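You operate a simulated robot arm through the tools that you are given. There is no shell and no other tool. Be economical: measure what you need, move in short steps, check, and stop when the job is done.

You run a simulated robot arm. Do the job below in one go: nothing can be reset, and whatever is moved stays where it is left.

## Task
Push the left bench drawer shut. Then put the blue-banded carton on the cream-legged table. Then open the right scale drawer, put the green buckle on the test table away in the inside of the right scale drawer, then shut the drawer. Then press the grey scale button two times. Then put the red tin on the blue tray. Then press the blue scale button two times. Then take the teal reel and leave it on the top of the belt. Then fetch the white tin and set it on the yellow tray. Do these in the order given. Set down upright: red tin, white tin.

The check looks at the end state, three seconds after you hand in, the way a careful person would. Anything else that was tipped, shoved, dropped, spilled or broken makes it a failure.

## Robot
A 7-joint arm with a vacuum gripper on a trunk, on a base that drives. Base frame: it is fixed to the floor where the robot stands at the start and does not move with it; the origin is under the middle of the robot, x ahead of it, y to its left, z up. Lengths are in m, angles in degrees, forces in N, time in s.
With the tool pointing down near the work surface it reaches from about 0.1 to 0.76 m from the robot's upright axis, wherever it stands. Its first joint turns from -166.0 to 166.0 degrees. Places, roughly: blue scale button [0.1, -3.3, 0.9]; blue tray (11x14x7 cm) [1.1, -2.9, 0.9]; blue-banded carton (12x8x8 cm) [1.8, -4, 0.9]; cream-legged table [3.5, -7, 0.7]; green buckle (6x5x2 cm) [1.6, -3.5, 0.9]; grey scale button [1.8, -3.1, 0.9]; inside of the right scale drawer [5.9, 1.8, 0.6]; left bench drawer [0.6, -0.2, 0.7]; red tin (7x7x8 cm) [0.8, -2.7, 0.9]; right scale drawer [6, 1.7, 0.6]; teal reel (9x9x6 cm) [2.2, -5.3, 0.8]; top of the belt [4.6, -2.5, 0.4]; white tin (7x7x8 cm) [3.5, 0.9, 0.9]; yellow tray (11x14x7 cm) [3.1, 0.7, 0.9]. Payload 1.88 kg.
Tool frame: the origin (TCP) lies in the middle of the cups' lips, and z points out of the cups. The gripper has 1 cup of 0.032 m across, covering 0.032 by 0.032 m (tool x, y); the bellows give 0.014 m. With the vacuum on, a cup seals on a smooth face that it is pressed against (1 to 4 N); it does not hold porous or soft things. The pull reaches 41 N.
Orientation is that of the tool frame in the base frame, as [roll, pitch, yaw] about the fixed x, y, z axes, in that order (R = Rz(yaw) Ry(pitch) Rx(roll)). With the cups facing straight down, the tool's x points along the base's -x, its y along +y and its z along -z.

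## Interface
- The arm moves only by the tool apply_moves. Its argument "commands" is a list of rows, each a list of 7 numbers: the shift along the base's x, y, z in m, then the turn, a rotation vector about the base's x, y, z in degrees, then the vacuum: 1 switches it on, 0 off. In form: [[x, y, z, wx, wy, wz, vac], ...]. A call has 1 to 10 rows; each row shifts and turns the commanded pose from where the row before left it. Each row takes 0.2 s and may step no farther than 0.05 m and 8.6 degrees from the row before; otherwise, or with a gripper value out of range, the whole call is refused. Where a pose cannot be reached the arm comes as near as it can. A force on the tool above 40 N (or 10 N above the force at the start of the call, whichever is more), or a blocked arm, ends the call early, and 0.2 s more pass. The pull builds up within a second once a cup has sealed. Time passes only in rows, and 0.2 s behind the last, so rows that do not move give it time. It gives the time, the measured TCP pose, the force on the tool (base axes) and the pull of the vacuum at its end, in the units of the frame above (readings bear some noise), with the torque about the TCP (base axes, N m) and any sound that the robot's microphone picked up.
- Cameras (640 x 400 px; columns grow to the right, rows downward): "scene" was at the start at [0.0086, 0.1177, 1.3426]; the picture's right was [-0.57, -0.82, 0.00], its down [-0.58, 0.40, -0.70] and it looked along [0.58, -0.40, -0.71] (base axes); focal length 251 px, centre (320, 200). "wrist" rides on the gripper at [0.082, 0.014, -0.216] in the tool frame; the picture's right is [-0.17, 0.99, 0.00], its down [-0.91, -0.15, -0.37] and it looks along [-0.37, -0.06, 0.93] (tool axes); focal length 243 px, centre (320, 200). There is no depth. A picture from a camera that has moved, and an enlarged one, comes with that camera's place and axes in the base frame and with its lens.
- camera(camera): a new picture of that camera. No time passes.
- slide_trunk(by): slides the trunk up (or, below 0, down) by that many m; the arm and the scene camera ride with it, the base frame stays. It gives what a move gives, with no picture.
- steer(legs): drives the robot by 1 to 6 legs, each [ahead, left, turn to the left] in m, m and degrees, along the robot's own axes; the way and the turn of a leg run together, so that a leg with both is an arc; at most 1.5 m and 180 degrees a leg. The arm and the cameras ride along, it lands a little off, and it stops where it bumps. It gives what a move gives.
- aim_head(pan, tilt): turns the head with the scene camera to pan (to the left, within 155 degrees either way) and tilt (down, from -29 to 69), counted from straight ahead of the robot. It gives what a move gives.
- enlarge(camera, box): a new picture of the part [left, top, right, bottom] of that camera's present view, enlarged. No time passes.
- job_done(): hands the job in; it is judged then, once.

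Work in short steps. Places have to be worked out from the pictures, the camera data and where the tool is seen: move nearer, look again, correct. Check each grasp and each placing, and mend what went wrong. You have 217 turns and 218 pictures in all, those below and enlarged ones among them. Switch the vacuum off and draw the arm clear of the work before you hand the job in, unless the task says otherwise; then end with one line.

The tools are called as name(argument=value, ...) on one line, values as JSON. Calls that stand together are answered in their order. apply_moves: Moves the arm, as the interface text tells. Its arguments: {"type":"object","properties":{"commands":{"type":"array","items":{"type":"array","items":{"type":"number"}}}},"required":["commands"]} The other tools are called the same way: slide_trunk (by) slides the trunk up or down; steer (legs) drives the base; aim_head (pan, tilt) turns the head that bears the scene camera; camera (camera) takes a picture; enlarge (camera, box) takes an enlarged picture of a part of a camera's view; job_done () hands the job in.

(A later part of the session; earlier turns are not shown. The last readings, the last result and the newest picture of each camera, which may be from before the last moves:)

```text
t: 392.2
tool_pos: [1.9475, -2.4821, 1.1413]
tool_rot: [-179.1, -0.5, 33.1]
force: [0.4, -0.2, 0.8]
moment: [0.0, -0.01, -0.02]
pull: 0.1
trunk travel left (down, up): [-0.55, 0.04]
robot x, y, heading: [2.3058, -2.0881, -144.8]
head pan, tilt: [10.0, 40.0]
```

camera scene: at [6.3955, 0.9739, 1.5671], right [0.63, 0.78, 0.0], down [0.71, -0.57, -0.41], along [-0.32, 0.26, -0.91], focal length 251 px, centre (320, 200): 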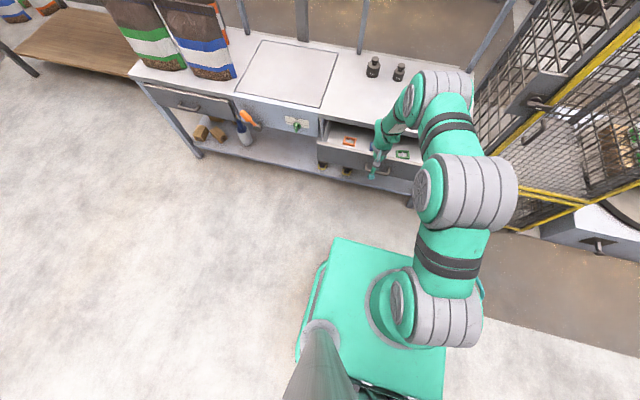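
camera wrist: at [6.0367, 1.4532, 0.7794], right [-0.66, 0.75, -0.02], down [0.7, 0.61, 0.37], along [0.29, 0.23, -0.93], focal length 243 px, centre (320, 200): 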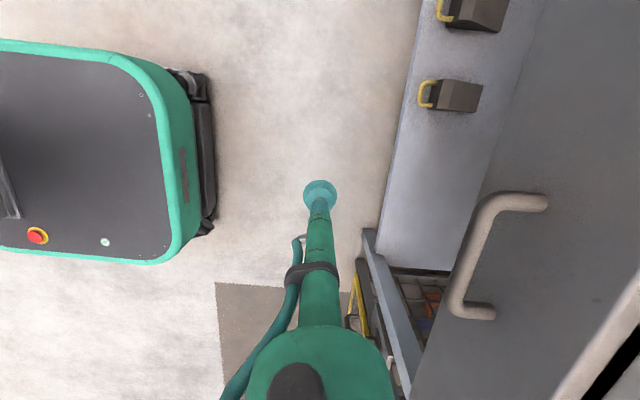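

I passed cleanly this time. I check the cart and bucket, then go on to the scale.

aim_head(pan=-155, tilt=20)

camera(camera="scene")

steer(legs=[[0.6, 0.46, 0]])

aim_head(pan=30, tilt=45)

camera(camera="scene")

camera(camera="wrist")

```text
t: 394.8
tool_pos: [1.9471, -2.4818, 1.1411]
tool_rot: [-179.1, -0.6, 33.1]
force: [0.1, 0.0, -0.3]
moment: [0.01, 0.01, -0.03]
pull: 0.1
trunk travel left (down, up): [-0.55, 0.04]
robot x, y, heading: [2.3071, -2.0842, -144.6]
head pan, tilt: [-154.7, 20.0]
```

```text
123 pictures are left
camera scene: at [2.4981, -2.1027, 1.6315], right [0.87, -0.49, 0.0], down [-0.17, -0.3, -0.94], along [0.46, 0.82, -0.34], focal length 251 px, centre (320, 200)
```

scene: 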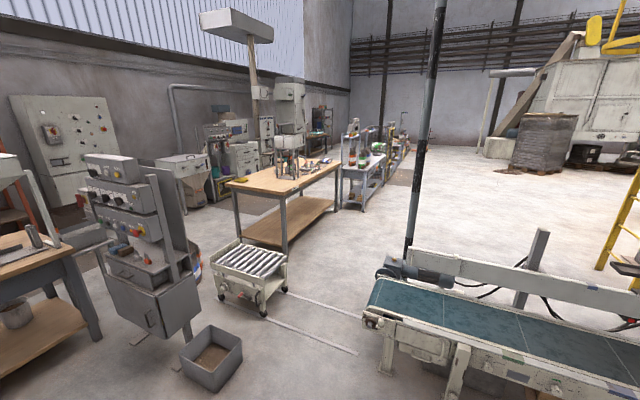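

```text
t: 398.9
tool_pos: [1.7193, -3.2043, 1.1415]
tool_rot: [-179.1, -0.6, 33.0]
force: [-0.4, 0.3, 0.2]
moment: [0.01, 0.02, 0.01]
pull: 0.0
trunk travel left (down, up): [-0.55, 0.04]
robot x, y, heading: [2.0788, -2.8096, -144.3]
head pan, tilt: [-154.7, 20.0]
```

```text
t: 401.6
tool_pos: [1.72, -3.2051, 1.1423]
tool_rot: [-179.1, -0.6, 33.0]
force: [0.4, -0.3, -0.6]
moment: [0.03, -0.01, 0.0]
pull: 0.0
trunk travel left (down, up): [-0.55, 0.04]
robot x, y, heading: [2.0847, -2.8079, -144.6]
head pan, tilt: [30.0, 45.0]
```

```text
122 pictures are left
camera scene: at [2.192, -2.981, 1.5929], right [-0.91, 0.42, 0.0], down [0.29, 0.64, -0.71], along [-0.29, -0.64, -0.71], focal length 251 px, centre (320, 200)
```

scene: 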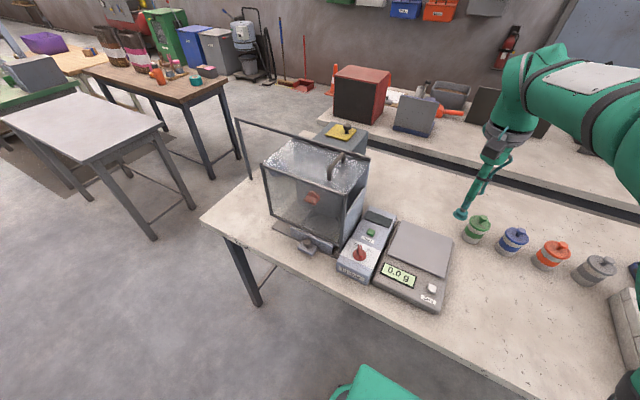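

```text
121 pictures are left
camera wrist: at [1.7958, -3.1751, 1.3582], right [0.4, -0.92, -0.02], down [-0.85, -0.38, 0.37], along [-0.34, -0.13, -0.93], focal length 243 px, centre (320, 200)
```

wrist: 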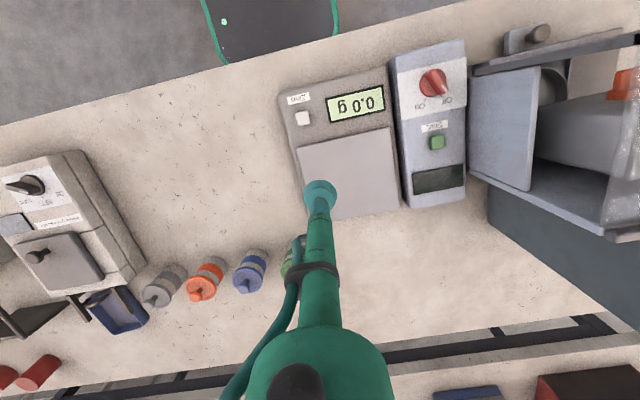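

The zero button triangulates to (1.758, -3.147, 0.90). I move above it and check the alignment.

apply_moves(commands=[[0.019, 0.029, -0.03, 0, 0, 0, 0], [0.019, 0.029, -0.03, 0, 0, 0, 0], [0, 0, -0.045, 0, 0, 0, 0], [0, 0, -0.045, 0, 0, 0, 0], [0, 0, -0.045, 0, 0, 0, 0]])

enlarge(camera="scene", box=[370, 230, 490, 305])

enlarge(camera="wrist", box=[220, 110, 420, 235])

```text
t: 402.8
tool_pos: [1.7564, -3.1464, 0.9454]
tool_rot: [-179.1, -0.5, 32.9]
force: [0.0, 0.4, 0.2]
moment: [-0.02, -0.01, -0.01]
pull: 0.1
trunk travel left (down, up): [-0.55, 0.04]
robot x, y, heading: [2.0855, -2.8105, -144.7]
head pan, tilt: [30.0, 45.0]
```

```text
5.33 times, centred on (430, 268) of scene
camera zoom: at [2.192, -2.981, 1.5929], right [-0.91, 0.42, 0.0], down [0.29, 0.64, -0.71], along [-0.29, -0.64, -0.71], focal length 1340 px, centre (-267, -160)
```

zoom: 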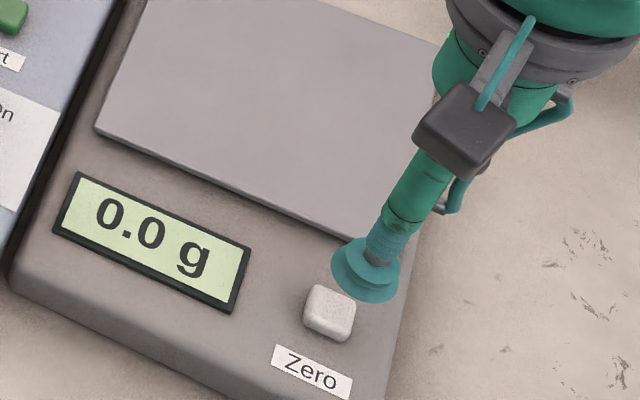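

```text
3.20 times, centred on (320, 172) of wrist
camera zoom: at [1.8335, -3.1169, 1.163], right [0.4, -0.92, -0.02], down [-0.85, -0.38, 0.37], along [-0.34, -0.13, -0.93], focal length 776 px, centre (320, 288)
```

zoom: 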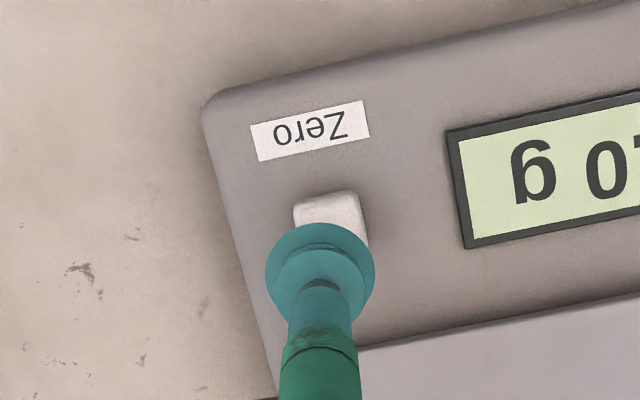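

The button centre is at (1.760, -3.148). I fine-adjust and press until the force rises.

apply_moves(commands=[[0.003, -0.002, -0.025, 0, 0, 0, 0], [0, 0, -0.01, 0, 0, 0, 0], [0, 0, -0.005, 0, 0, 0, 0]])

apply_moves(commands=[[0, 0, -0.005, 0, 0, 0, 0], [0, 0, -0.004, 0, 0, 0, 0]])

```text
t: 403.6
tool_pos: [1.761, -3.149, 0.906]
tool_rot: [-179.1, -0.6, 33.0]
force: [0.3, 0.2, 0.1]
moment: [-0.02, -0.01, 0.01]
pull: 0.1
trunk travel left (down, up): [-0.55, 0.04]
robot x, y, heading: [2.0809, -2.8101, -144.5]
head pan, tilt: [30.0, 45.0]
```

```text
t: 404.2
tool_pos: [1.7603, -3.1484, 0.8978]
tool_rot: [-179.1, -0.5, 33.0]
force: [0.9, 0.3, 1.0]
moment: [-0.02, -0.04, -0.03]
pull: 0.0
trunk travel left (down, up): [-0.55, 0.04]
robot x, y, heading: [2.0788, -2.8137, -144.6]
head pan, tilt: [30.0, 45.0]
```

apply_moves(commands=[[0, 0, -0.004, 0, 0, 0, 0], [0, 0, -0.004, 0, 0, 0, 0]])

apply_moves(commands=[[0, 0, -0.004, 0, 0, 0, 0]])

```text
t: 404.8
tool_pos: [1.7613, -3.1487, 0.8894]
tool_rot: [-179.2, -0.6, 33.0]
force: [0.4, 1.2, 4.2]
moment: [-0.02, 0.0, 0.01]
pull: 0.0
trunk travel left (down, up): [-0.55, 0.04]
robot x, y, heading: [2.0754, -2.8057, -144.6]
head pan, tilt: [30.0, 45.0]
heard: click
```

```text
t: 405.2
tool_pos: [1.7608, -3.1482, 0.8861]
tool_rot: [-179.0, -0.5, 32.9]
force: [-0.3, 2.3, 5.2]
moment: [-0.05, -0.02, 0.0]
pull: 0.2
trunk travel left (down, up): [-0.55, 0.04]
robot x, y, heading: [2.0817, -2.8069, -144.4]
head pan, tilt: [30.0, 45.0]
```

One click heard. I rise 3 cm and press a second time.

apply_moves(commands=[[0, 0, 0.02, 0, 0, 0, 0], [0, 0, 0.015, 0, 0, 0, 0], [0, 0, 0, 0, 0, 0, 0]])

apply_moves(commands=[[0, 0, -0.02, 0, 0, 0, 0], [0, 0, -0.006, 0, 0, 0, 0], [0, 0, -0.005, 0, 0, 0, 0]])

```text
t: 406.0
tool_pos: [1.7595, -3.1495, 0.921]
tool_rot: [-179.1, -0.6, 33.0]
force: [-0.5, -0.2, -0.6]
moment: [0.02, 0.03, 0.01]
pull: 0.0
trunk travel left (down, up): [-0.55, 0.04]
robot x, y, heading: [2.0842, -2.8104, -144.4]
head pan, tilt: [30.0, 45.0]
```

```text
t: 406.8
tool_pos: [1.7596, -3.1494, 0.8893]
tool_rot: [-179.1, -0.5, 33.0]
force: [-0.5, -0.7, 3.3]
moment: [0.0, -0.02, -0.02]
pull: 0.1
trunk travel left (down, up): [-0.55, 0.04]
robot x, y, heading: [2.0804, -2.8092, -144.4]
head pan, tilt: [30.0, 45.0]
heard: click
```

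Second click. I raise the arm and drive round the table end, and check the first bench drawer from its front on the way.

apply_moves(commands=[[0, 0, 0.04, 0, 0, 0, 0], [0, 0, 0.05, 0, 0, 0, 0], [0, 0, 0.05, 0, 0, 0, 0], [0, 0, 0.05, 0, 0, 0, 0], [0, 0, 0.05, 0, 0, 0, 0], [0, 0, 0.03, 0, 0, 0, 0]])

steer(legs=[[-0.3, 0, 0], [0.023, -1.04, 0], [0.477, -0.709, 0], [0.767, -0.302, 0], [0, 0, 110], [-0.736, 0.1, 0]])

aim_head(pan=75, tilt=30)

camera(camera="scene")

```text
t: 408.2
tool_pos: [1.762, -3.1479, 1.1611]
tool_rot: [-179.1, -0.6, 33.0]
force: [1.0, -0.6, 0.2]
moment: [0.0, 0.04, 0.0]
pull: 0.1
trunk travel left (down, up): [-0.55, 0.04]
robot x, y, heading: [2.0815, -2.8064, -144.6]
head pan, tilt: [30.0, 45.0]
```

```text
t: 431.6
tool_pos: [-0.0264, -1.3923, 1.1601]
tool_rot: [-179.2, -0.6, 143.7]
force: [-0.1, -0.1, 0.8]
moment: [-0.02, 0.03, 0.03]
pull: 0.1
trunk travel left (down, up): [-0.55, 0.04]
robot x, y, heading: [-0.4547, -1.2123, -33.8]
head pan, tilt: [30.0, 45.0]
```

```text
t: 432.7
tool_pos: [-0.0267, -1.3907, 1.1604]
tool_rot: [-179.1, -0.5, 143.6]
force: [-1.2, -0.8, -0.5]
moment: [0.0, 0.0, 0.0]
pull: 0.1
trunk travel left (down, up): [-0.55, 0.04]
robot x, y, heading: [-0.4607, -1.2116, -33.7]
head pan, tilt: [75.0, 30.0]
```

```text
118 pictures are left
camera scene: at [-0.3446, -0.9848, 1.6155], right [0.66, -0.75, 0.0], down [-0.38, -0.33, -0.87], along [0.65, 0.57, -0.5], focal length 251 px, centre (320, 200)
```

scene: 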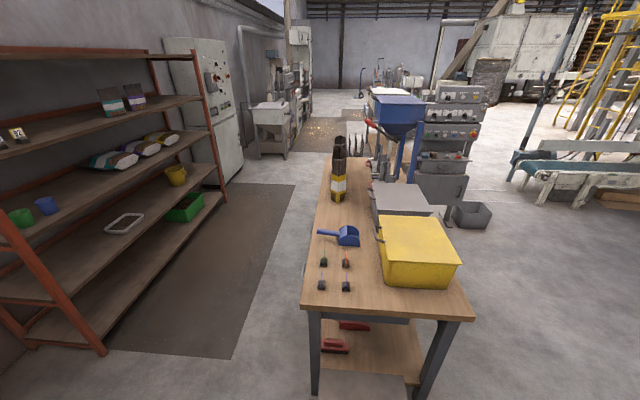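

enlarge(camera="scene", box=[260, 140, 380, 320])

```text
2.22 times, centred on (320, 230) of scene
camera zoom: at [-0.3446, -0.9848, 1.6155], right [0.66, -0.75, 0.0], down [-0.38, -0.33, -0.87], along [0.65, 0.57, -0.5], focal length 558 px, centre (320, 133)
```

zoom: 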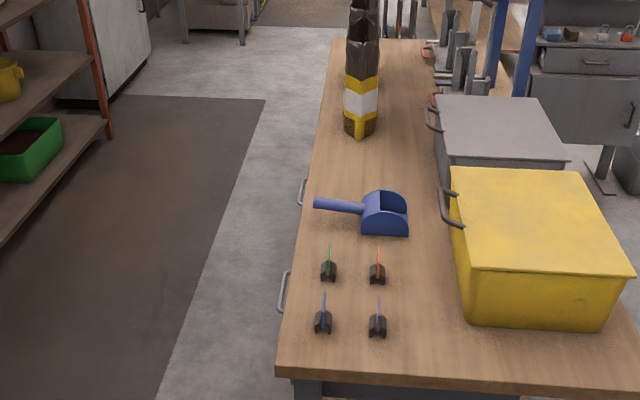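

Both bench drawer handles stand equally flush, so the left drawer is shut. Now I approach the near end of table A for the red tin.

steer(legs=[[0, 0, -19], [1.12, 0.127, 0]])

aim_head(pan=10, tilt=40)

camera(camera="scene")

camera(camera="wrist")

```text
t: 439.6
tool_pos: [0.6694, -2.3562, 1.1612]
tool_rot: [-179.2, -0.6, 124.0]
force: [0.6, 0.2, -0.4]
moment: [0.04, -0.01, 0.0]
pull: 0.0
trunk travel left (down, up): [-0.55, 0.04]
robot x, y, heading: [0.3234, -2.0422, -53.4]
head pan, tilt: [75.0, 30.0]
```

```text
t: 440.9
tool_pos: [0.67, -2.3563, 1.1603]
tool_rot: [-179.1, -0.6, 124.1]
force: [0.0, 0.4, -0.7]
moment: [0.01, 0.03, -0.02]
pull: 0.1
trunk travel left (down, up): [-0.55, 0.04]
robot x, y, heading: [0.3212, -2.0462, -53.6]
head pan, tilt: [10.0, 40.0]
```

```text
116 pictures are left
camera scene: at [0.4843, -1.9574, 1.6001], right [-0.69, -0.73, 0.0], down [-0.47, 0.44, -0.77], along [0.56, -0.53, -0.64], focal length 251 px, centre (320, 200)
```

scene: 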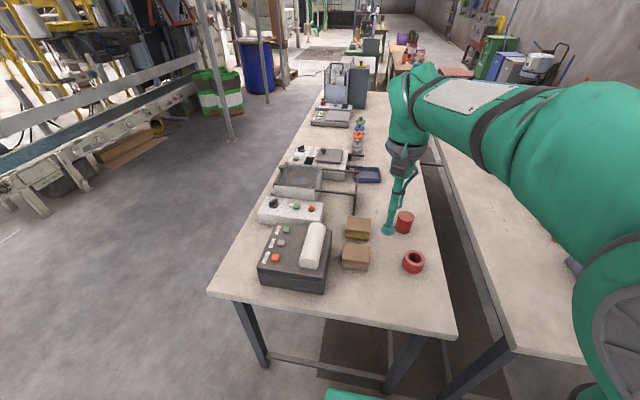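

```text
115 pictures are left
camera wrist: at [0.64, -2.2801, 1.3771], right [0.91, 0.42, -0.02], down [0.39, -0.84, 0.37], along [0.14, -0.34, -0.93], focal length 243 px, centre (320, 200)
```

wrist: 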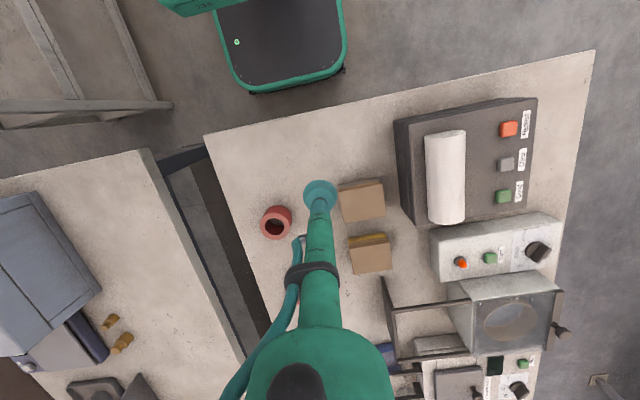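

The red tin is at (404, 222), and the blue tray is further on at (370, 174). I enlarge both.

enlarge(camera="scene", box=[330, 150, 450, 280])

```text
3.08 times, centred on (390, 215) of scene
camera zoom: at [0.4843, -1.9574, 1.6001], right [-0.69, -0.73, 0.0], down [-0.47, 0.44, -0.77], along [0.56, -0.53, -0.64], focal length 773 px, centre (105, 154)
```

zoom: 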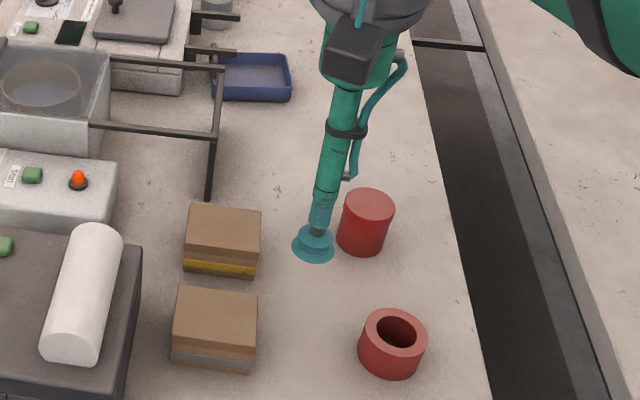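

The tin's top centre is about (0.772, -2.689, 0.925). I drive a little closer and go over it.

steer(legs=[[0.12, 0, 0]])

camera(camera="wrist")

```text
t: 442.2
tool_pos: [0.7433, -2.4525, 1.1602]
tool_rot: [-179.2, -0.6, 124.2]
force: [0.7, 0.8, 0.3]
moment: [-0.02, 0.0, -0.01]
pull: 0.0
trunk travel left (down, up): [-0.55, 0.04]
robot x, y, heading: [0.3965, -2.1397, -53.5]
head pan, tilt: [10.0, 40.0]
```

```text
113 pictures are left
camera wrist: at [0.712, -2.3762, 1.3768], right [0.91, 0.42, -0.02], down [0.39, -0.84, 0.37], along [0.14, -0.34, -0.93], focal length 243 px, centre (320, 200)
```

wrist: 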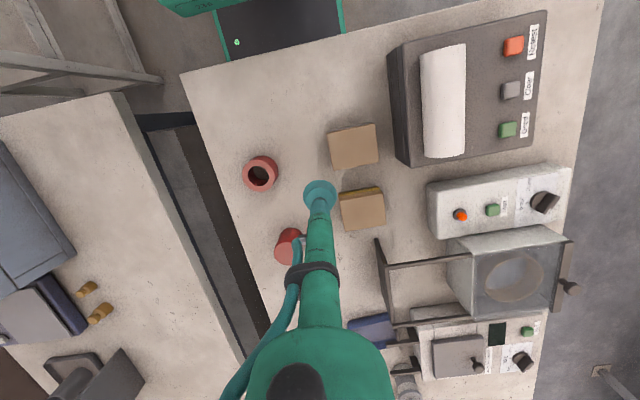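

apply_moves(commands=[[0.006, -0.047, -0.01, 0, -1.1, 0, 0], [0.006, -0.047, -0.01, 0, 0, 0, 0], [0.006, -0.047, -0.01, 0, 0, 0, 0], [0.006, -0.047, -0.01, 0, 0, 0, 0], [0.005, -0.047, -0.01, 0, 0, 0, 0], [0, 0, -0.045, 0, 0, 0, 0], [0, 0, -0.045, 0, 0, 0, 0]])

camera(camera="wrist")

enlarge(camera="scene", box=[330, 190, 490, 290])

```text
t: 443.8
tool_pos: [0.7703, -2.6869, 1.0195]
tool_rot: [180.0, 0.2, 124.2]
force: [0.7, 0.5, 0.1]
moment: [0.0, -0.04, 0.0]
pull: 0.1
trunk travel left (down, up): [-0.55, 0.04]
robot x, y, heading: [0.3944, -2.1399, -53.3]
head pan, tilt: [10.0, 40.0]
```

```text
112 pictures are left
camera wrist: at [0.7365, -2.6113, 1.2361], right [0.91, 0.42, 0.0], down [0.39, -0.84, 0.38], along [0.16, -0.34, -0.93], focal length 243 px, centre (320, 200)
```

wrist: 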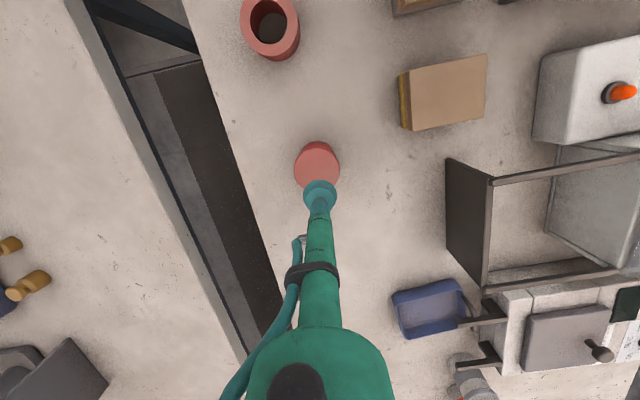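

```text
4.00 times, centred on (410, 240) of scene
camera zoom: at [0.5557, -2.0533, 1.6002], right [-0.69, -0.73, 0.0], down [-0.47, 0.44, -0.77], along [0.56, -0.53, -0.64], focal length 1005 px, centre (-40, 40)
```

zoom: 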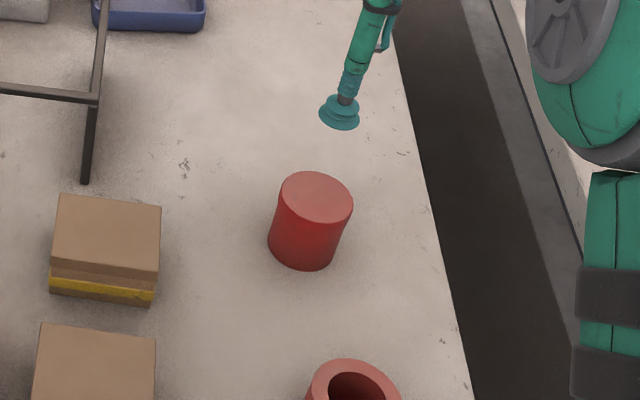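

The tin top is at about (0.766, -2.681, 0.93). I descend with the vacuum on.

apply_moves(commands=[[-0.004, 0.006, -0.04, 0, 0, 0, 1], [0, 0, -0.03, 0, 0, 0, 1], [0, 0, -0.008, 0, 0, 0, 1], [0, 0, -0.006, 0, 0, 0, 1], [0, 0, -0.005, 0, 0, 0, 1], [0, 0, -0.005, 0, 0, 0, 1]])

enlarge(camera="scene", box=[330, 190, 490, 290])

```text
t: 445.2
tool_pos: [0.7672, -2.6825, 0.9252]
tool_rot: [-179.9, 0.0, 124.3]
force: [-0.4, -0.2, -0.1]
moment: [0.02, -0.02, 0.01]
pull: 0.0
trunk travel left (down, up): [-0.55, 0.04]
robot x, y, heading: [0.3951, -2.1436, -53.4]
head pan, tilt: [10.0, 40.0]
```

```text
4.00 times, centred on (410, 240) of scene
camera zoom: at [0.5557, -2.0535, 1.6001], right [-0.69, -0.73, 0.0], down [-0.47, 0.44, -0.77], along [0.56, -0.53, -0.64], focal length 1005 px, centre (-40, 40)
```

zoom: 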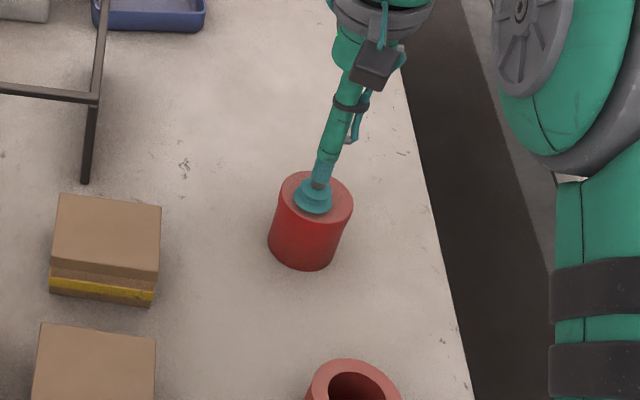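

Centred and just above the lid, so I continue down gently.

apply_moves(commands=[[0, 0, -0.005, 0, 0, 0, 1], [0, 0, -0.004, 0, 0, 0, 1], [0, 0, -0.003, 0, 0, 0, 1], [0, 0, 0, 0, 0, 0, 1], [0, 0, 0, 0, 0, 0, 1]])

```text
t: 446.4
tool_pos: [0.7689, -2.6812, 0.9167]
tool_rot: [180.0, 0.2, 124.1]
force: [2.9, 3.5, 28.5]
moment: [-0.04, 0.07, -0.06]
pull: 41.2
trunk travel left (down, up): [-0.55, 0.04]
robot x, y, heading: [0.3992, -2.1406, -53.1]
head pan, tilt: [10.0, 40.0]
```

Sealed at 41 N. I lift, tuck in, and drive round to the table's left side opposite the blue tray.

apply_moves(commands=[[0, 0, 0.03, 0, 0, 0, 1], [0, 0, 0.05, 0, 0, 0, 1], [0, 0, 0.05, 0, 0, 0, 1], [0, 0, 0.05, 0, 0, 0, 1], [0, 0, 0.05, 0, 0, 0, 1], [0, 0, 0.05, 0, 0, 0, 1], [-0.02, 0.043, 0, 0, 0, 0, 1], [-0.02, 0.043, 0, 0, 0, 0, 1], [-0.02, 0.043, 0, 0, 0, 0, 1], [-0.02, 0.043, 0, 0, 0, 0, 1]])

slide_trunk(by=0.04)

steer(legs=[[-0.35, 0, 0], [0.167, 0.826, 0], [0.719, 0.462, 0], [0, 0, -90], [0.35, 0.43, 0]])

aim_head(pan=20, tilt=45)

camera(camera="scene")

camera(camera="wrist")

```text
t: 448.6
tool_pos: [0.6869, -2.5075, 1.1954]
tool_rot: [179.9, 0.0, 124.2]
force: [0.0, -0.4, -2.4]
moment: [0.01, 0.01, 0.02]
pull: 40.4
trunk travel left (down, up): [-0.55, 0.04]
robot x, y, heading: [0.3965, -2.1423, -53.3]
head pan, tilt: [10.0, 40.0]
```

```text
t: 449.4
tool_pos: [0.6876, -2.5082, 1.2339]
tool_rot: [-180.0, 0.0, 124.2]
force: [-0.4, 0.7, -1.3]
moment: [0.05, 0.0, 0.0]
pull: 41.1
trunk travel left (down, up): [-0.59, 0.0]
robot x, y, heading: [0.3914, -2.1423, -53.3]
head pan, tilt: [10.0, 40.0]
```

```text
t: 466.5
tool_pos: [1.3595, -2.6507, 1.2337]
tool_rot: [179.9, -0.1, 34.1]
force: [-0.3, 0.6, -1.7]
moment: [-0.01, -0.01, 0.01]
pull: 41.0
trunk travel left (down, up): [-0.59, 0.0]
robot x, y, heading: [1.7228, -2.356, -143.5]
head pan, tilt: [10.0, 40.0]
```

```text
t: 467.3
tool_pos: [1.3587, -2.6507, 1.235]
tool_rot: [179.9, 0.1, 34.2]
force: [0.4, -0.5, -1.3]
moment: [-0.02, -0.01, 0.01]
pull: 40.5
trunk travel left (down, up): [-0.59, 0.0]
robot x, y, heading: [1.7255, -2.3602, -143.5]
head pan, tilt: [20.0, 45.0]
```

```text
109 pictures are left
camera scene: at [1.8299, -2.5227, 1.6329], right [-0.84, 0.55, 0.0], down [0.39, 0.59, -0.71], along [-0.39, -0.59, -0.71], focal length 251 px, centre (320, 200)
```

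scene: 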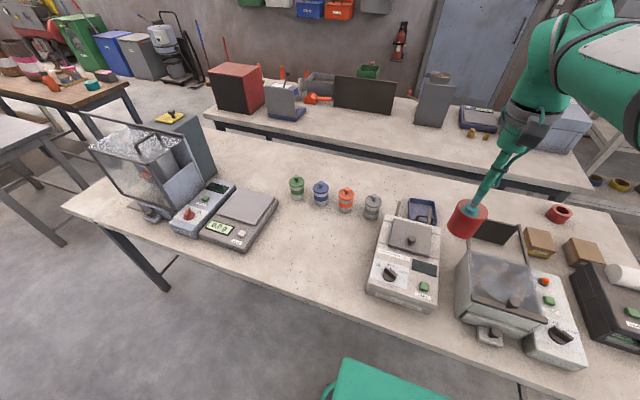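

```text
108 pictures are left
camera wrist: at [1.4348, -2.6152, 1.4506], right [0.42, -0.91, 0.0], down [-0.84, -0.39, 0.37], along [-0.34, -0.16, -0.93], focal length 243 px, centre (320, 200)
```

wrist: 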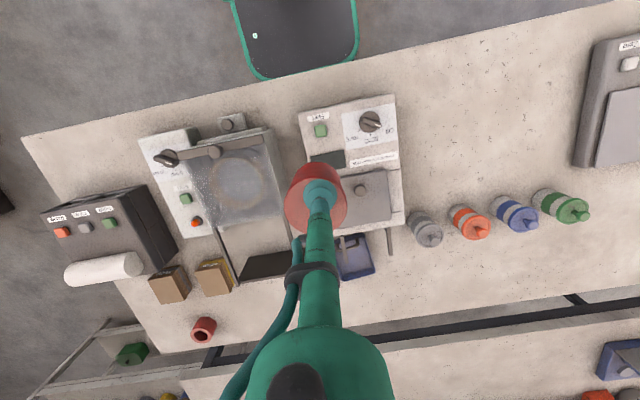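

The tray is at about (1.095, -2.886), behind the device with two black arms. I move 12 cm closer and look at it in detail.

steer(legs=[[0.12, 0, 0]])

enlarge(camera="wrist", box=[260, 150, 460, 275])

enlarge(camera="scene", box=[340, 150, 540, 300])

```text
t: 468.5
tool_pos: [1.2623, -2.7212, 1.2339]
tool_rot: [-179.9, 0.0, 34.3]
force: [-0.9, -0.2, -1.5]
moment: [0.02, -0.03, 0.02]
pull: 40.5
trunk travel left (down, up): [-0.59, 0.0]
robot x, y, heading: [1.6291, -2.4322, -143.5]
head pan, tilt: [20.0, 45.0]
```

```text
3.20 times, centred on (360, 212) of wrist
camera zoom: at [1.3381, -2.6867, 1.4503], right [0.42, -0.91, 0.0], down [-0.84, -0.39, 0.37], along [-0.34, -0.16, -0.93], focal length 776 px, centre (192, 160)
```

zoom: 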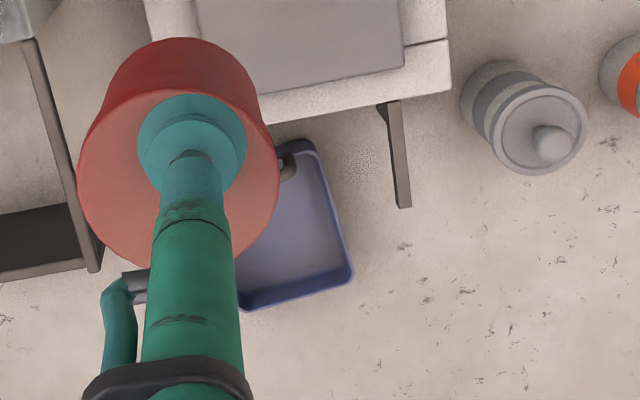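

```text
2.67 times, centred on (440, 225) of scene
camera zoom: at [1.7333, -2.5947, 1.6329], right [-0.84, 0.55, 0.0], down [0.39, 0.59, -0.71], along [-0.39, -0.59, -0.71], focal length 670 px, centre (0, 133)
```

zoom: 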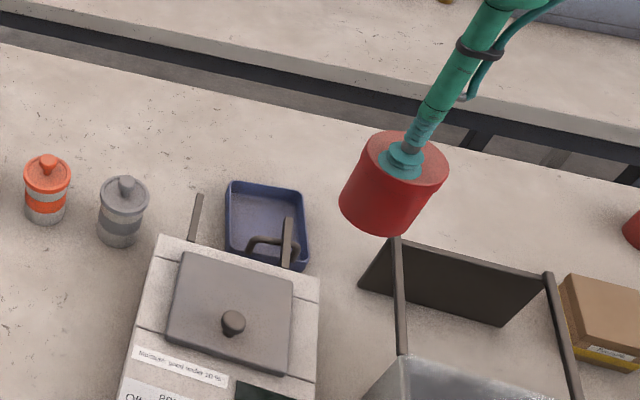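

The tool hides part of the tray. I shift it aside to see the arms over the tray fully.

apply_moves(commands=[[-0.018, 0.038, 0, 0, 0, 0, 1], [-0.018, 0.038, 0, 0, 0, 0, 1]])

enlarge(camera="wrist", box=[290, 140, 490, 265])

enlarge(camera="scene", box=[380, 190, 480, 265])

```text
t: 469.1
tool_pos: [1.2263, -2.6429, 1.2343]
tool_rot: [-180.0, 0.0, 34.1]
force: [-0.1, 0.1, -1.5]
moment: [0.0, 0.0, 0.02]
pull: 40.6
trunk travel left (down, up): [-0.59, 0.0]
robot x, y, heading: [1.63, -2.4341, -143.2]
head pan, tilt: [20.0, 45.0]
```

```text
3.20 times, centred on (390, 202) of wrist
camera zoom: at [1.3019, -2.6086, 1.4511], right [0.42, -0.91, 0.0], down [-0.84, -0.39, 0.37], along [-0.34, -0.16, -0.93], focal length 776 px, centre (96, 192)
```

zoom: 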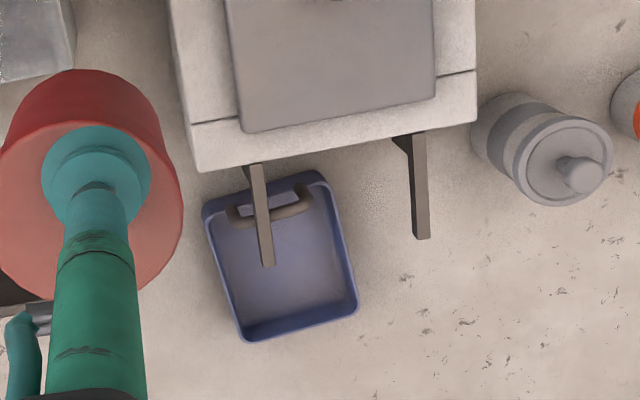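

```text
5.33 times, centred on (430, 228) of scene
camera zoom: at [1.7337, -2.594, 1.6329], right [-0.84, 0.55, 0.0], down [0.39, 0.59, -0.71], along [-0.39, -0.59, -0.71], focal length 1340 px, centre (-267, 53)
```

zoom: 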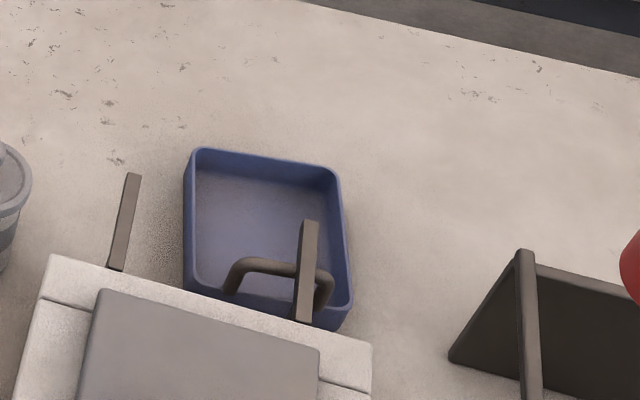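

The device's arm tip is at about (1.112, -2.841, 0.927) and covers the near part of the tray. The tray is centred on (1.10, -2.874), so the tin goes into the far half at (1.091, -2.893).

apply_moves(commands=[[-0.0225, -0.0417, 0, 0, 0, 0, 1], [-0.0225, -0.0417, 0, 0, 0, 0, 1], [-0.0225, -0.0417, 0, 0, 0, 0, 1], [-0.0225, -0.0417, 0, 0, 0, 0, 1], [-0.0225, -0.0417, 0, 0, 0, 0, 1], [-0.0225, -0.0417, 0, 0, 0, 0, 1], [0, 0, -0.05, 0, 0, 0, 1], [0, 0, -0.05, 0, 0, 0, 1], [0, 0, -0.05, 0, 0, 0, 1], [0, 0, -0.035, 0, 0, 0, 1]])

enlarge(camera="scene", box=[380, 160, 500, 260])

enlarge(camera="wrist", box=[240, 90, 440, 215])

```text
t: 471.3
tool_pos: [1.0909, -2.8938, 1.0483]
tool_rot: [180.0, 0.0, 34.3]
force: [0.7, 0.3, -2.1]
moment: [0.03, -0.01, 0.02]
pull: 40.3
trunk travel left (down, up): [-0.59, 0.0]
robot x, y, heading: [1.6318, -2.4286, -143.5]
head pan, tilt: [20.0, 45.0]
```

```text
4.00 times, centred on (440, 210) of scene
camera zoom: at [1.7337, -2.5944, 1.6329], right [-0.84, 0.55, 0.0], down [0.39, 0.59, -0.71], along [-0.39, -0.59, -0.71], focal length 1005 px, centre (-160, 160)
```

zoom: 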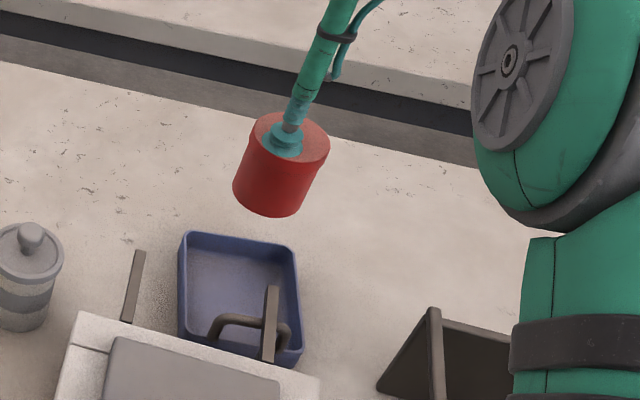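

```text
3.20 times, centred on (340, 152) of wrist
camera zoom: at [1.1672, -2.8601, 1.2656], right [0.42, -0.91, 0.0], down [-0.84, -0.39, 0.38], along [-0.34, -0.16, -0.93], focal length 776 px, centre (256, 352)
```

zoom: 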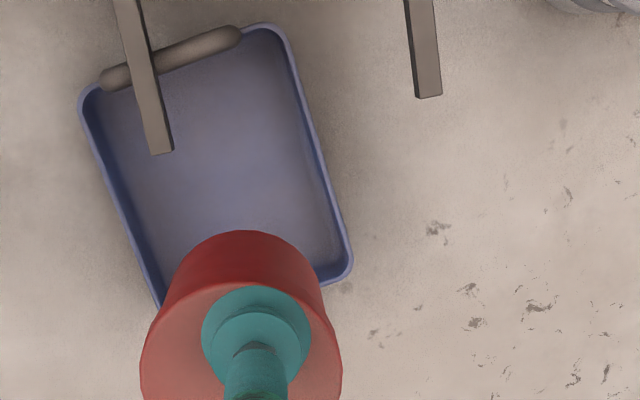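

The tray and arm positions are confirmed. I aim for (1.092, -2.889) and lower carefully.

apply_moves(commands=[[0.001, 0.005, -0.03, 0, 0, 0, 1], [0, 0, -0.025, 0, 0, 0, 1]])

enlarge(camera="scene", box=[390, 180, 490, 255])

enlarge(camera="wrist", box=[240, 90, 440, 215])

```text
t: 471.9
tool_pos: [1.0936, -2.8898, 0.9942]
tool_rot: [-180.0, 0.0, 34.1]
force: [0.6, 0.3, -1.8]
moment: [0.01, -0.03, -0.02]
pull: 40.9
trunk travel left (down, up): [-0.59, 0.0]
robot x, y, heading: [1.6298, -2.4298, -143.2]
head pan, tilt: [20.0, 45.0]
```

```text
5.33 times, centred on (440, 218) of scene
camera zoom: at [1.7336, -2.5945, 1.6329], right [-0.84, 0.55, 0.0], down [0.39, 0.59, -0.71], along [-0.39, -0.59, -0.71], focal length 1340 px, centre (-320, 107)
```

zoom: 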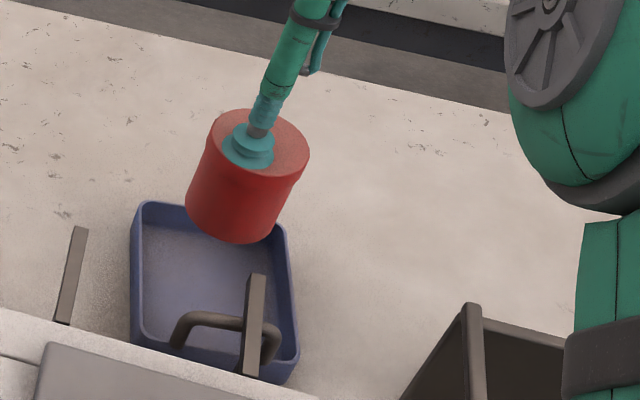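

```text
3.20 times, centred on (340, 152) of wrist
camera zoom: at [1.1691, -2.8551, 1.2108], right [0.42, -0.91, 0.0], down [-0.84, -0.39, 0.37], along [-0.34, -0.16, -0.93], focal length 776 px, centre (256, 352)
```

zoom: 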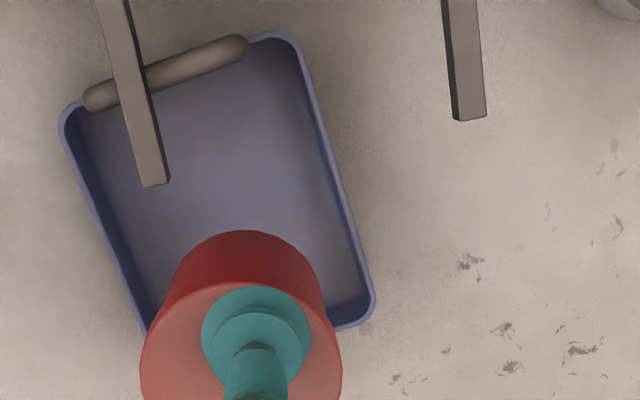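

The cup sits about 1 cm off the tin's centre, so the tin is offset by (-0.011, -0.001) from the TCP. I correct by (+0.008, +0.005) and lower toward the rim.

apply_moves(commands=[[0.008, 0.005, -0.01, 0, 0, 0, 1], [0, 0, -0.015, 0, 0, 0, 1]])

enlarge(camera="scene", box=[390, 180, 490, 255])

enlarge(camera="wrist", box=[240, 90, 440, 215])

```text
t: 472.5
tool_pos: [1.101, -2.8847, 0.9698]
tool_rot: [180.0, -0.1, 34.0]
force: [0.7, 0.1, -1.0]
moment: [0.01, -0.03, 0.02]
pull: 40.9
trunk travel left (down, up): [-0.59, 0.0]
robot x, y, heading: [1.632, -2.4316, -143.4]
head pan, tilt: [20.0, 45.0]
```

```text
5.33 times, centred on (440, 218) of scene
camera zoom: at [1.7338, -2.5944, 1.6329], right [-0.84, 0.55, 0.0], down [0.39, 0.59, -0.71], along [-0.39, -0.59, -0.71], focal length 1340 px, centre (-320, 107)
```

zoom: 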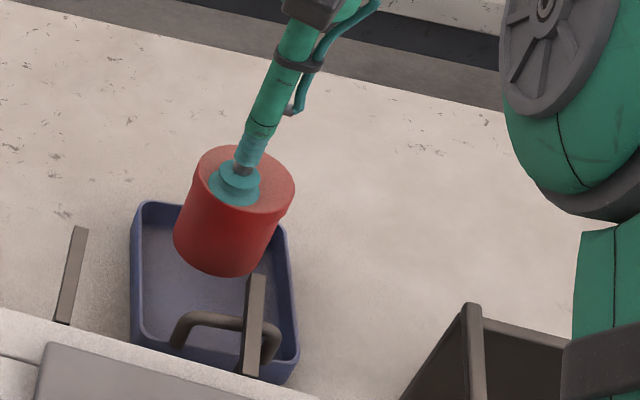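

```text
3.20 times, centred on (340, 152) of wrist
camera zoom: at [1.1773, -2.85, 1.1852], right [0.42, -0.91, 0.0], down [-0.84, -0.39, 0.37], along [-0.34, -0.15, -0.93], focal length 776 px, centre (256, 352)
```

zoom: 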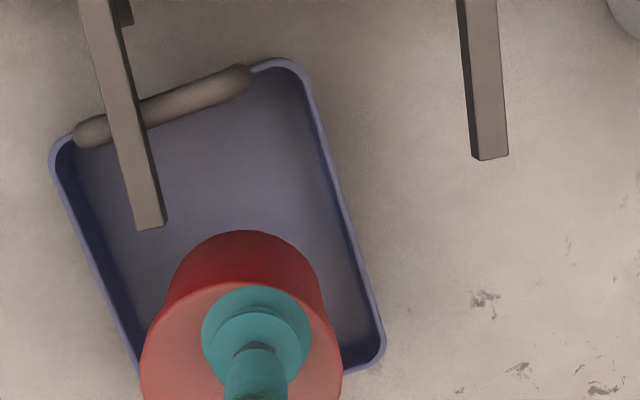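

The tin's projected position is about (1.086, -2.886). I shift it another 4 mm in x and lower it with force checks.

apply_moves(commands=[[0.004, 0, -0.01, 0, 0, 0, 1], [0, 0, -0.01, 0, 0, 0, 1], [0, 0, -0.008, 0, 0, 0, 1]])

enlarge(camera="scene", box=[390, 180, 490, 255])

enlarge(camera="wrist", box=[240, 110, 440, 235])

```text
t: 473.3
tool_pos: [1.1037, -2.8848, 0.9416]
tool_rot: [-179.9, -0.1, 34.1]
force: [0.6, -0.4, -0.9]
moment: [0.0, 0.0, 0.0]
pull: 40.8
trunk travel left (down, up): [-0.59, 0.0]
robot x, y, heading: [1.6313, -2.4316, -143.2]
head pan, tilt: [20.0, 45.0]
```

```text
5.33 times, centred on (440, 218) of scene
camera zoom: at [1.7337, -2.5944, 1.6329], right [-0.84, 0.55, 0.0], down [0.39, 0.59, -0.71], along [-0.39, -0.59, -0.71], focal length 1340 px, centre (-320, 107)
```

zoom: 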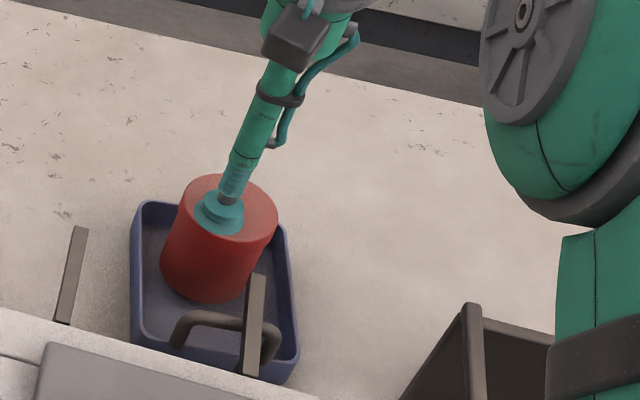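

```text
3.20 times, centred on (340, 172) of wrist
camera zoom: at [1.1806, -2.8502, 1.1575], right [0.42, -0.91, 0.0], down [-0.84, -0.39, 0.37], along [-0.34, -0.16, -0.93], focal length 776 px, centre (256, 288)
```

zoom: 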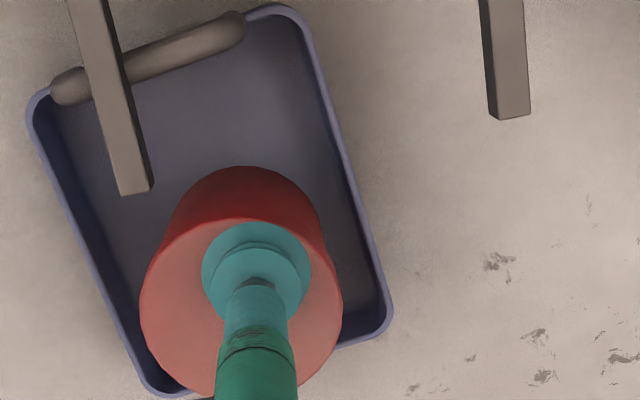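

The tin is going into the tray with clearance to the arm. I nudge it 3 mm to the right and continue down.

apply_moves(commands=[[0.001, -0.003, -0.006, 0, 0, 0, 1], [0, 0, -0.006, 0, 0, 0, 1], [0, 0, -0.004, 0, 0, 0, 1]])

```text
t: 474.1
tool_pos: [1.1066, -2.8881, 0.9257]
tool_rot: [179.9, 0.0, 34.1]
force: [-0.1, -0.6, -0.2]
moment: [0.02, -0.02, -0.03]
pull: 40.6
trunk travel left (down, up): [-0.59, 0.0]
robot x, y, heading: [1.6283, -2.4312, -143.2]
head pan, tilt: [20.0, 45.0]
```

apply_moves(commands=[[0, 0, -0.004, 0, 0, 0, 1], [0, 0, -0.003, 0, 0, 0, 1]])

enlarge(camera="wrist", box=[240, 110, 440, 235])

```text
t: 474.7
tool_pos: [1.1063, -2.8891, 0.9234]
tool_rot: [-179.9, 0.3, 34.3]
force: [5.6, 3.3, 25.8]
moment: [0.23, 0.07, -0.05]
pull: 40.9
trunk travel left (down, up): [-0.59, 0.0]
robot x, y, heading: [1.63, -2.4321, -143.5]
head pan, tilt: [20.0, 45.0]
```

```text
3.20 times, centred on (340, 172) of wrist
camera zoom: at [1.1828, -2.8532, 1.1388], right [0.42, -0.91, 0.0], down [-0.84, -0.38, 0.38], along [-0.35, -0.16, -0.92], focal length 776 px, centre (256, 288)
```

zoom: 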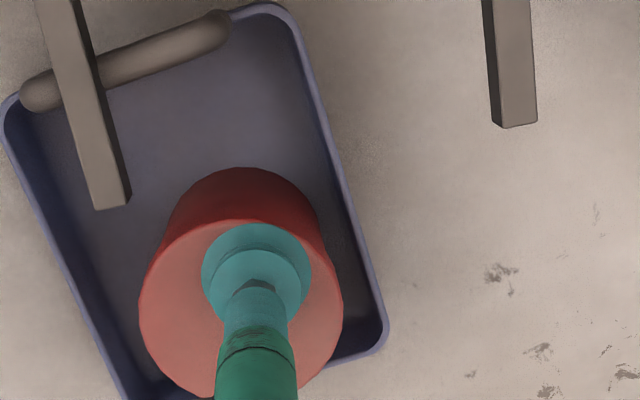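

Contact is at z 0.923, which fits the tray floor rather than the rim. I release and lift off.

apply_moves(commands=[[0, 0, 0.003, 0, 0, 0, 0], [0, 0, 0, 0, 0, 0, 0], [0, 0, 0, 0, 0, 0, 0], [0, 0, 0.015, 0, 0, 0, 0], [0, 0, 0.04, 0, 0, 0, 0], [0, 0, 0.05, 0, 0, 0, 0], [0, 0, 0.05, 0, 0, 0, 0], [0, 0, 0.05, 0, 0, 0, 0], [0, 0, 0.05, 0, 0, 0, 0]])

enlarge(camera="scene", box=[380, 170, 500, 260])

camera(camera="wrist")

```text
t: 476.7
tool_pos: [1.1055, -2.8877, 1.1764]
tool_rot: [-180.0, 0.0, 34.2]
force: [0.4, -0.3, 0.7]
moment: [0.0, 0.02, 0.03]
pull: 0.1
trunk travel left (down, up): [-0.59, 0.0]
robot x, y, heading: [1.6304, -2.4264, -143.4]
head pan, tilt: [20.0, 45.0]
```

```text
4.44 times, centred on (440, 215) of scene
camera zoom: at [1.7339, -2.5943, 1.6328], right [-0.84, 0.55, 0.0], down [0.39, 0.59, -0.71], along [-0.39, -0.59, -0.71], focal length 1117 px, centre (-213, 133)
```

zoom: 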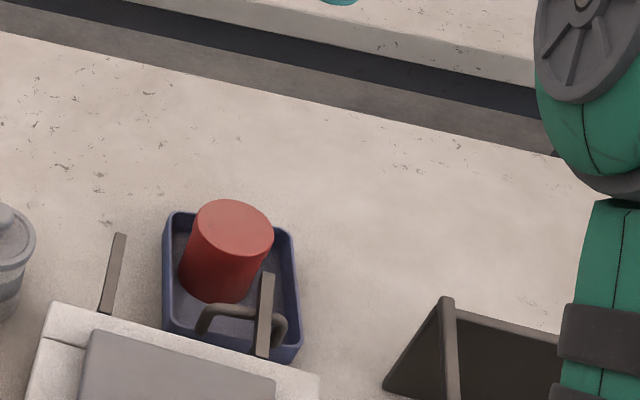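

```text
93 pictures are left
camera wrist: at [1.1811, -2.853, 1.3931], right [0.42, -0.91, 0.0], down [-0.84, -0.39, 0.37], along [-0.34, -0.16, -0.93], focal length 243 px, centre (320, 200)
```

wrist: 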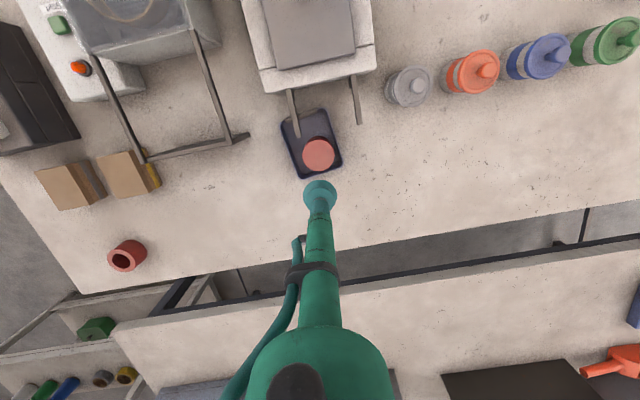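

The red tin stands upright in the tray. For the blue scale button I must reach table B from its wall side, so I retract and drive round the far ends of the tables.

apply_moves(commands=[[0.038, 0.03, 0, 0, 0, 0, 0], [0.038, 0.03, 0, 0, 0, 0, 0], [0.038, 0.03, 0, 0, 0, 0, 0], [0.038, 0.03, 0, 0, 0, 0, 0], [0.038, 0.03, 0, 0, 0, 0, 0]])

steer(legs=[[-0.35, 0, 0], [-0.09, 1.286, 0], [0.367, 0.662, 0], [0.99, 0.075, 0], [0.92, 0.065, 0], [0.702, -0.397, 0]])

aim_head(pan=-100, tilt=25)

camera(camera="scene")

```text
t: 477.9
tool_pos: [1.297, -2.7378, 1.1753]
tool_rot: [180.0, -0.1, 34.2]
force: [0.3, 0.3, -0.8]
moment: [0.03, 0.0, 0.0]
pull: 0.0
trunk travel left (down, up): [-0.59, 0.0]
robot x, y, heading: [1.6312, -2.4303, -143.4]
head pan, tilt: [20.0, 45.0]
```

```text
t: 503.1
tool_pos: [0.2453, -5.6075, 1.1765]
tool_rot: [180.0, 0.0, 33.9]
force: [0.0, 0.4, -0.1]
moment: [0.04, 0.03, 0.0]
pull: 0.1
trunk travel left (down, up): [-0.59, 0.0]
robot x, y, heading: [0.5817, -5.3021, -143.4]
head pan, tilt: [20.0, 45.0]
```

```text
t: 505.1
tool_pos: [0.2455, -5.6079, 1.176]
tool_rot: [-180.0, 0.0, 34.0]
force: [-0.8, -0.1, 0.1]
moment: [-0.01, -0.02, 0.04]
pull: 0.1
trunk travel left (down, up): [-0.59, 0.0]
robot x, y, heading: [0.5821, -5.3012, -143.5]
head pan, tilt: [-100.0, 25.0]
```

```text
92 pictures are left
camera scene: at [0.6882, -5.3153, 1.6634], right [0.9, 0.45, 0.0], down [0.19, -0.38, -0.91], along [-0.4, 0.81, -0.42], focal length 251 px, centre (320, 200)
```

scene: 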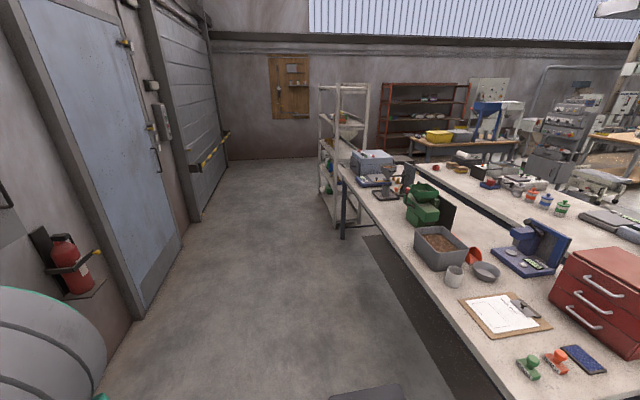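

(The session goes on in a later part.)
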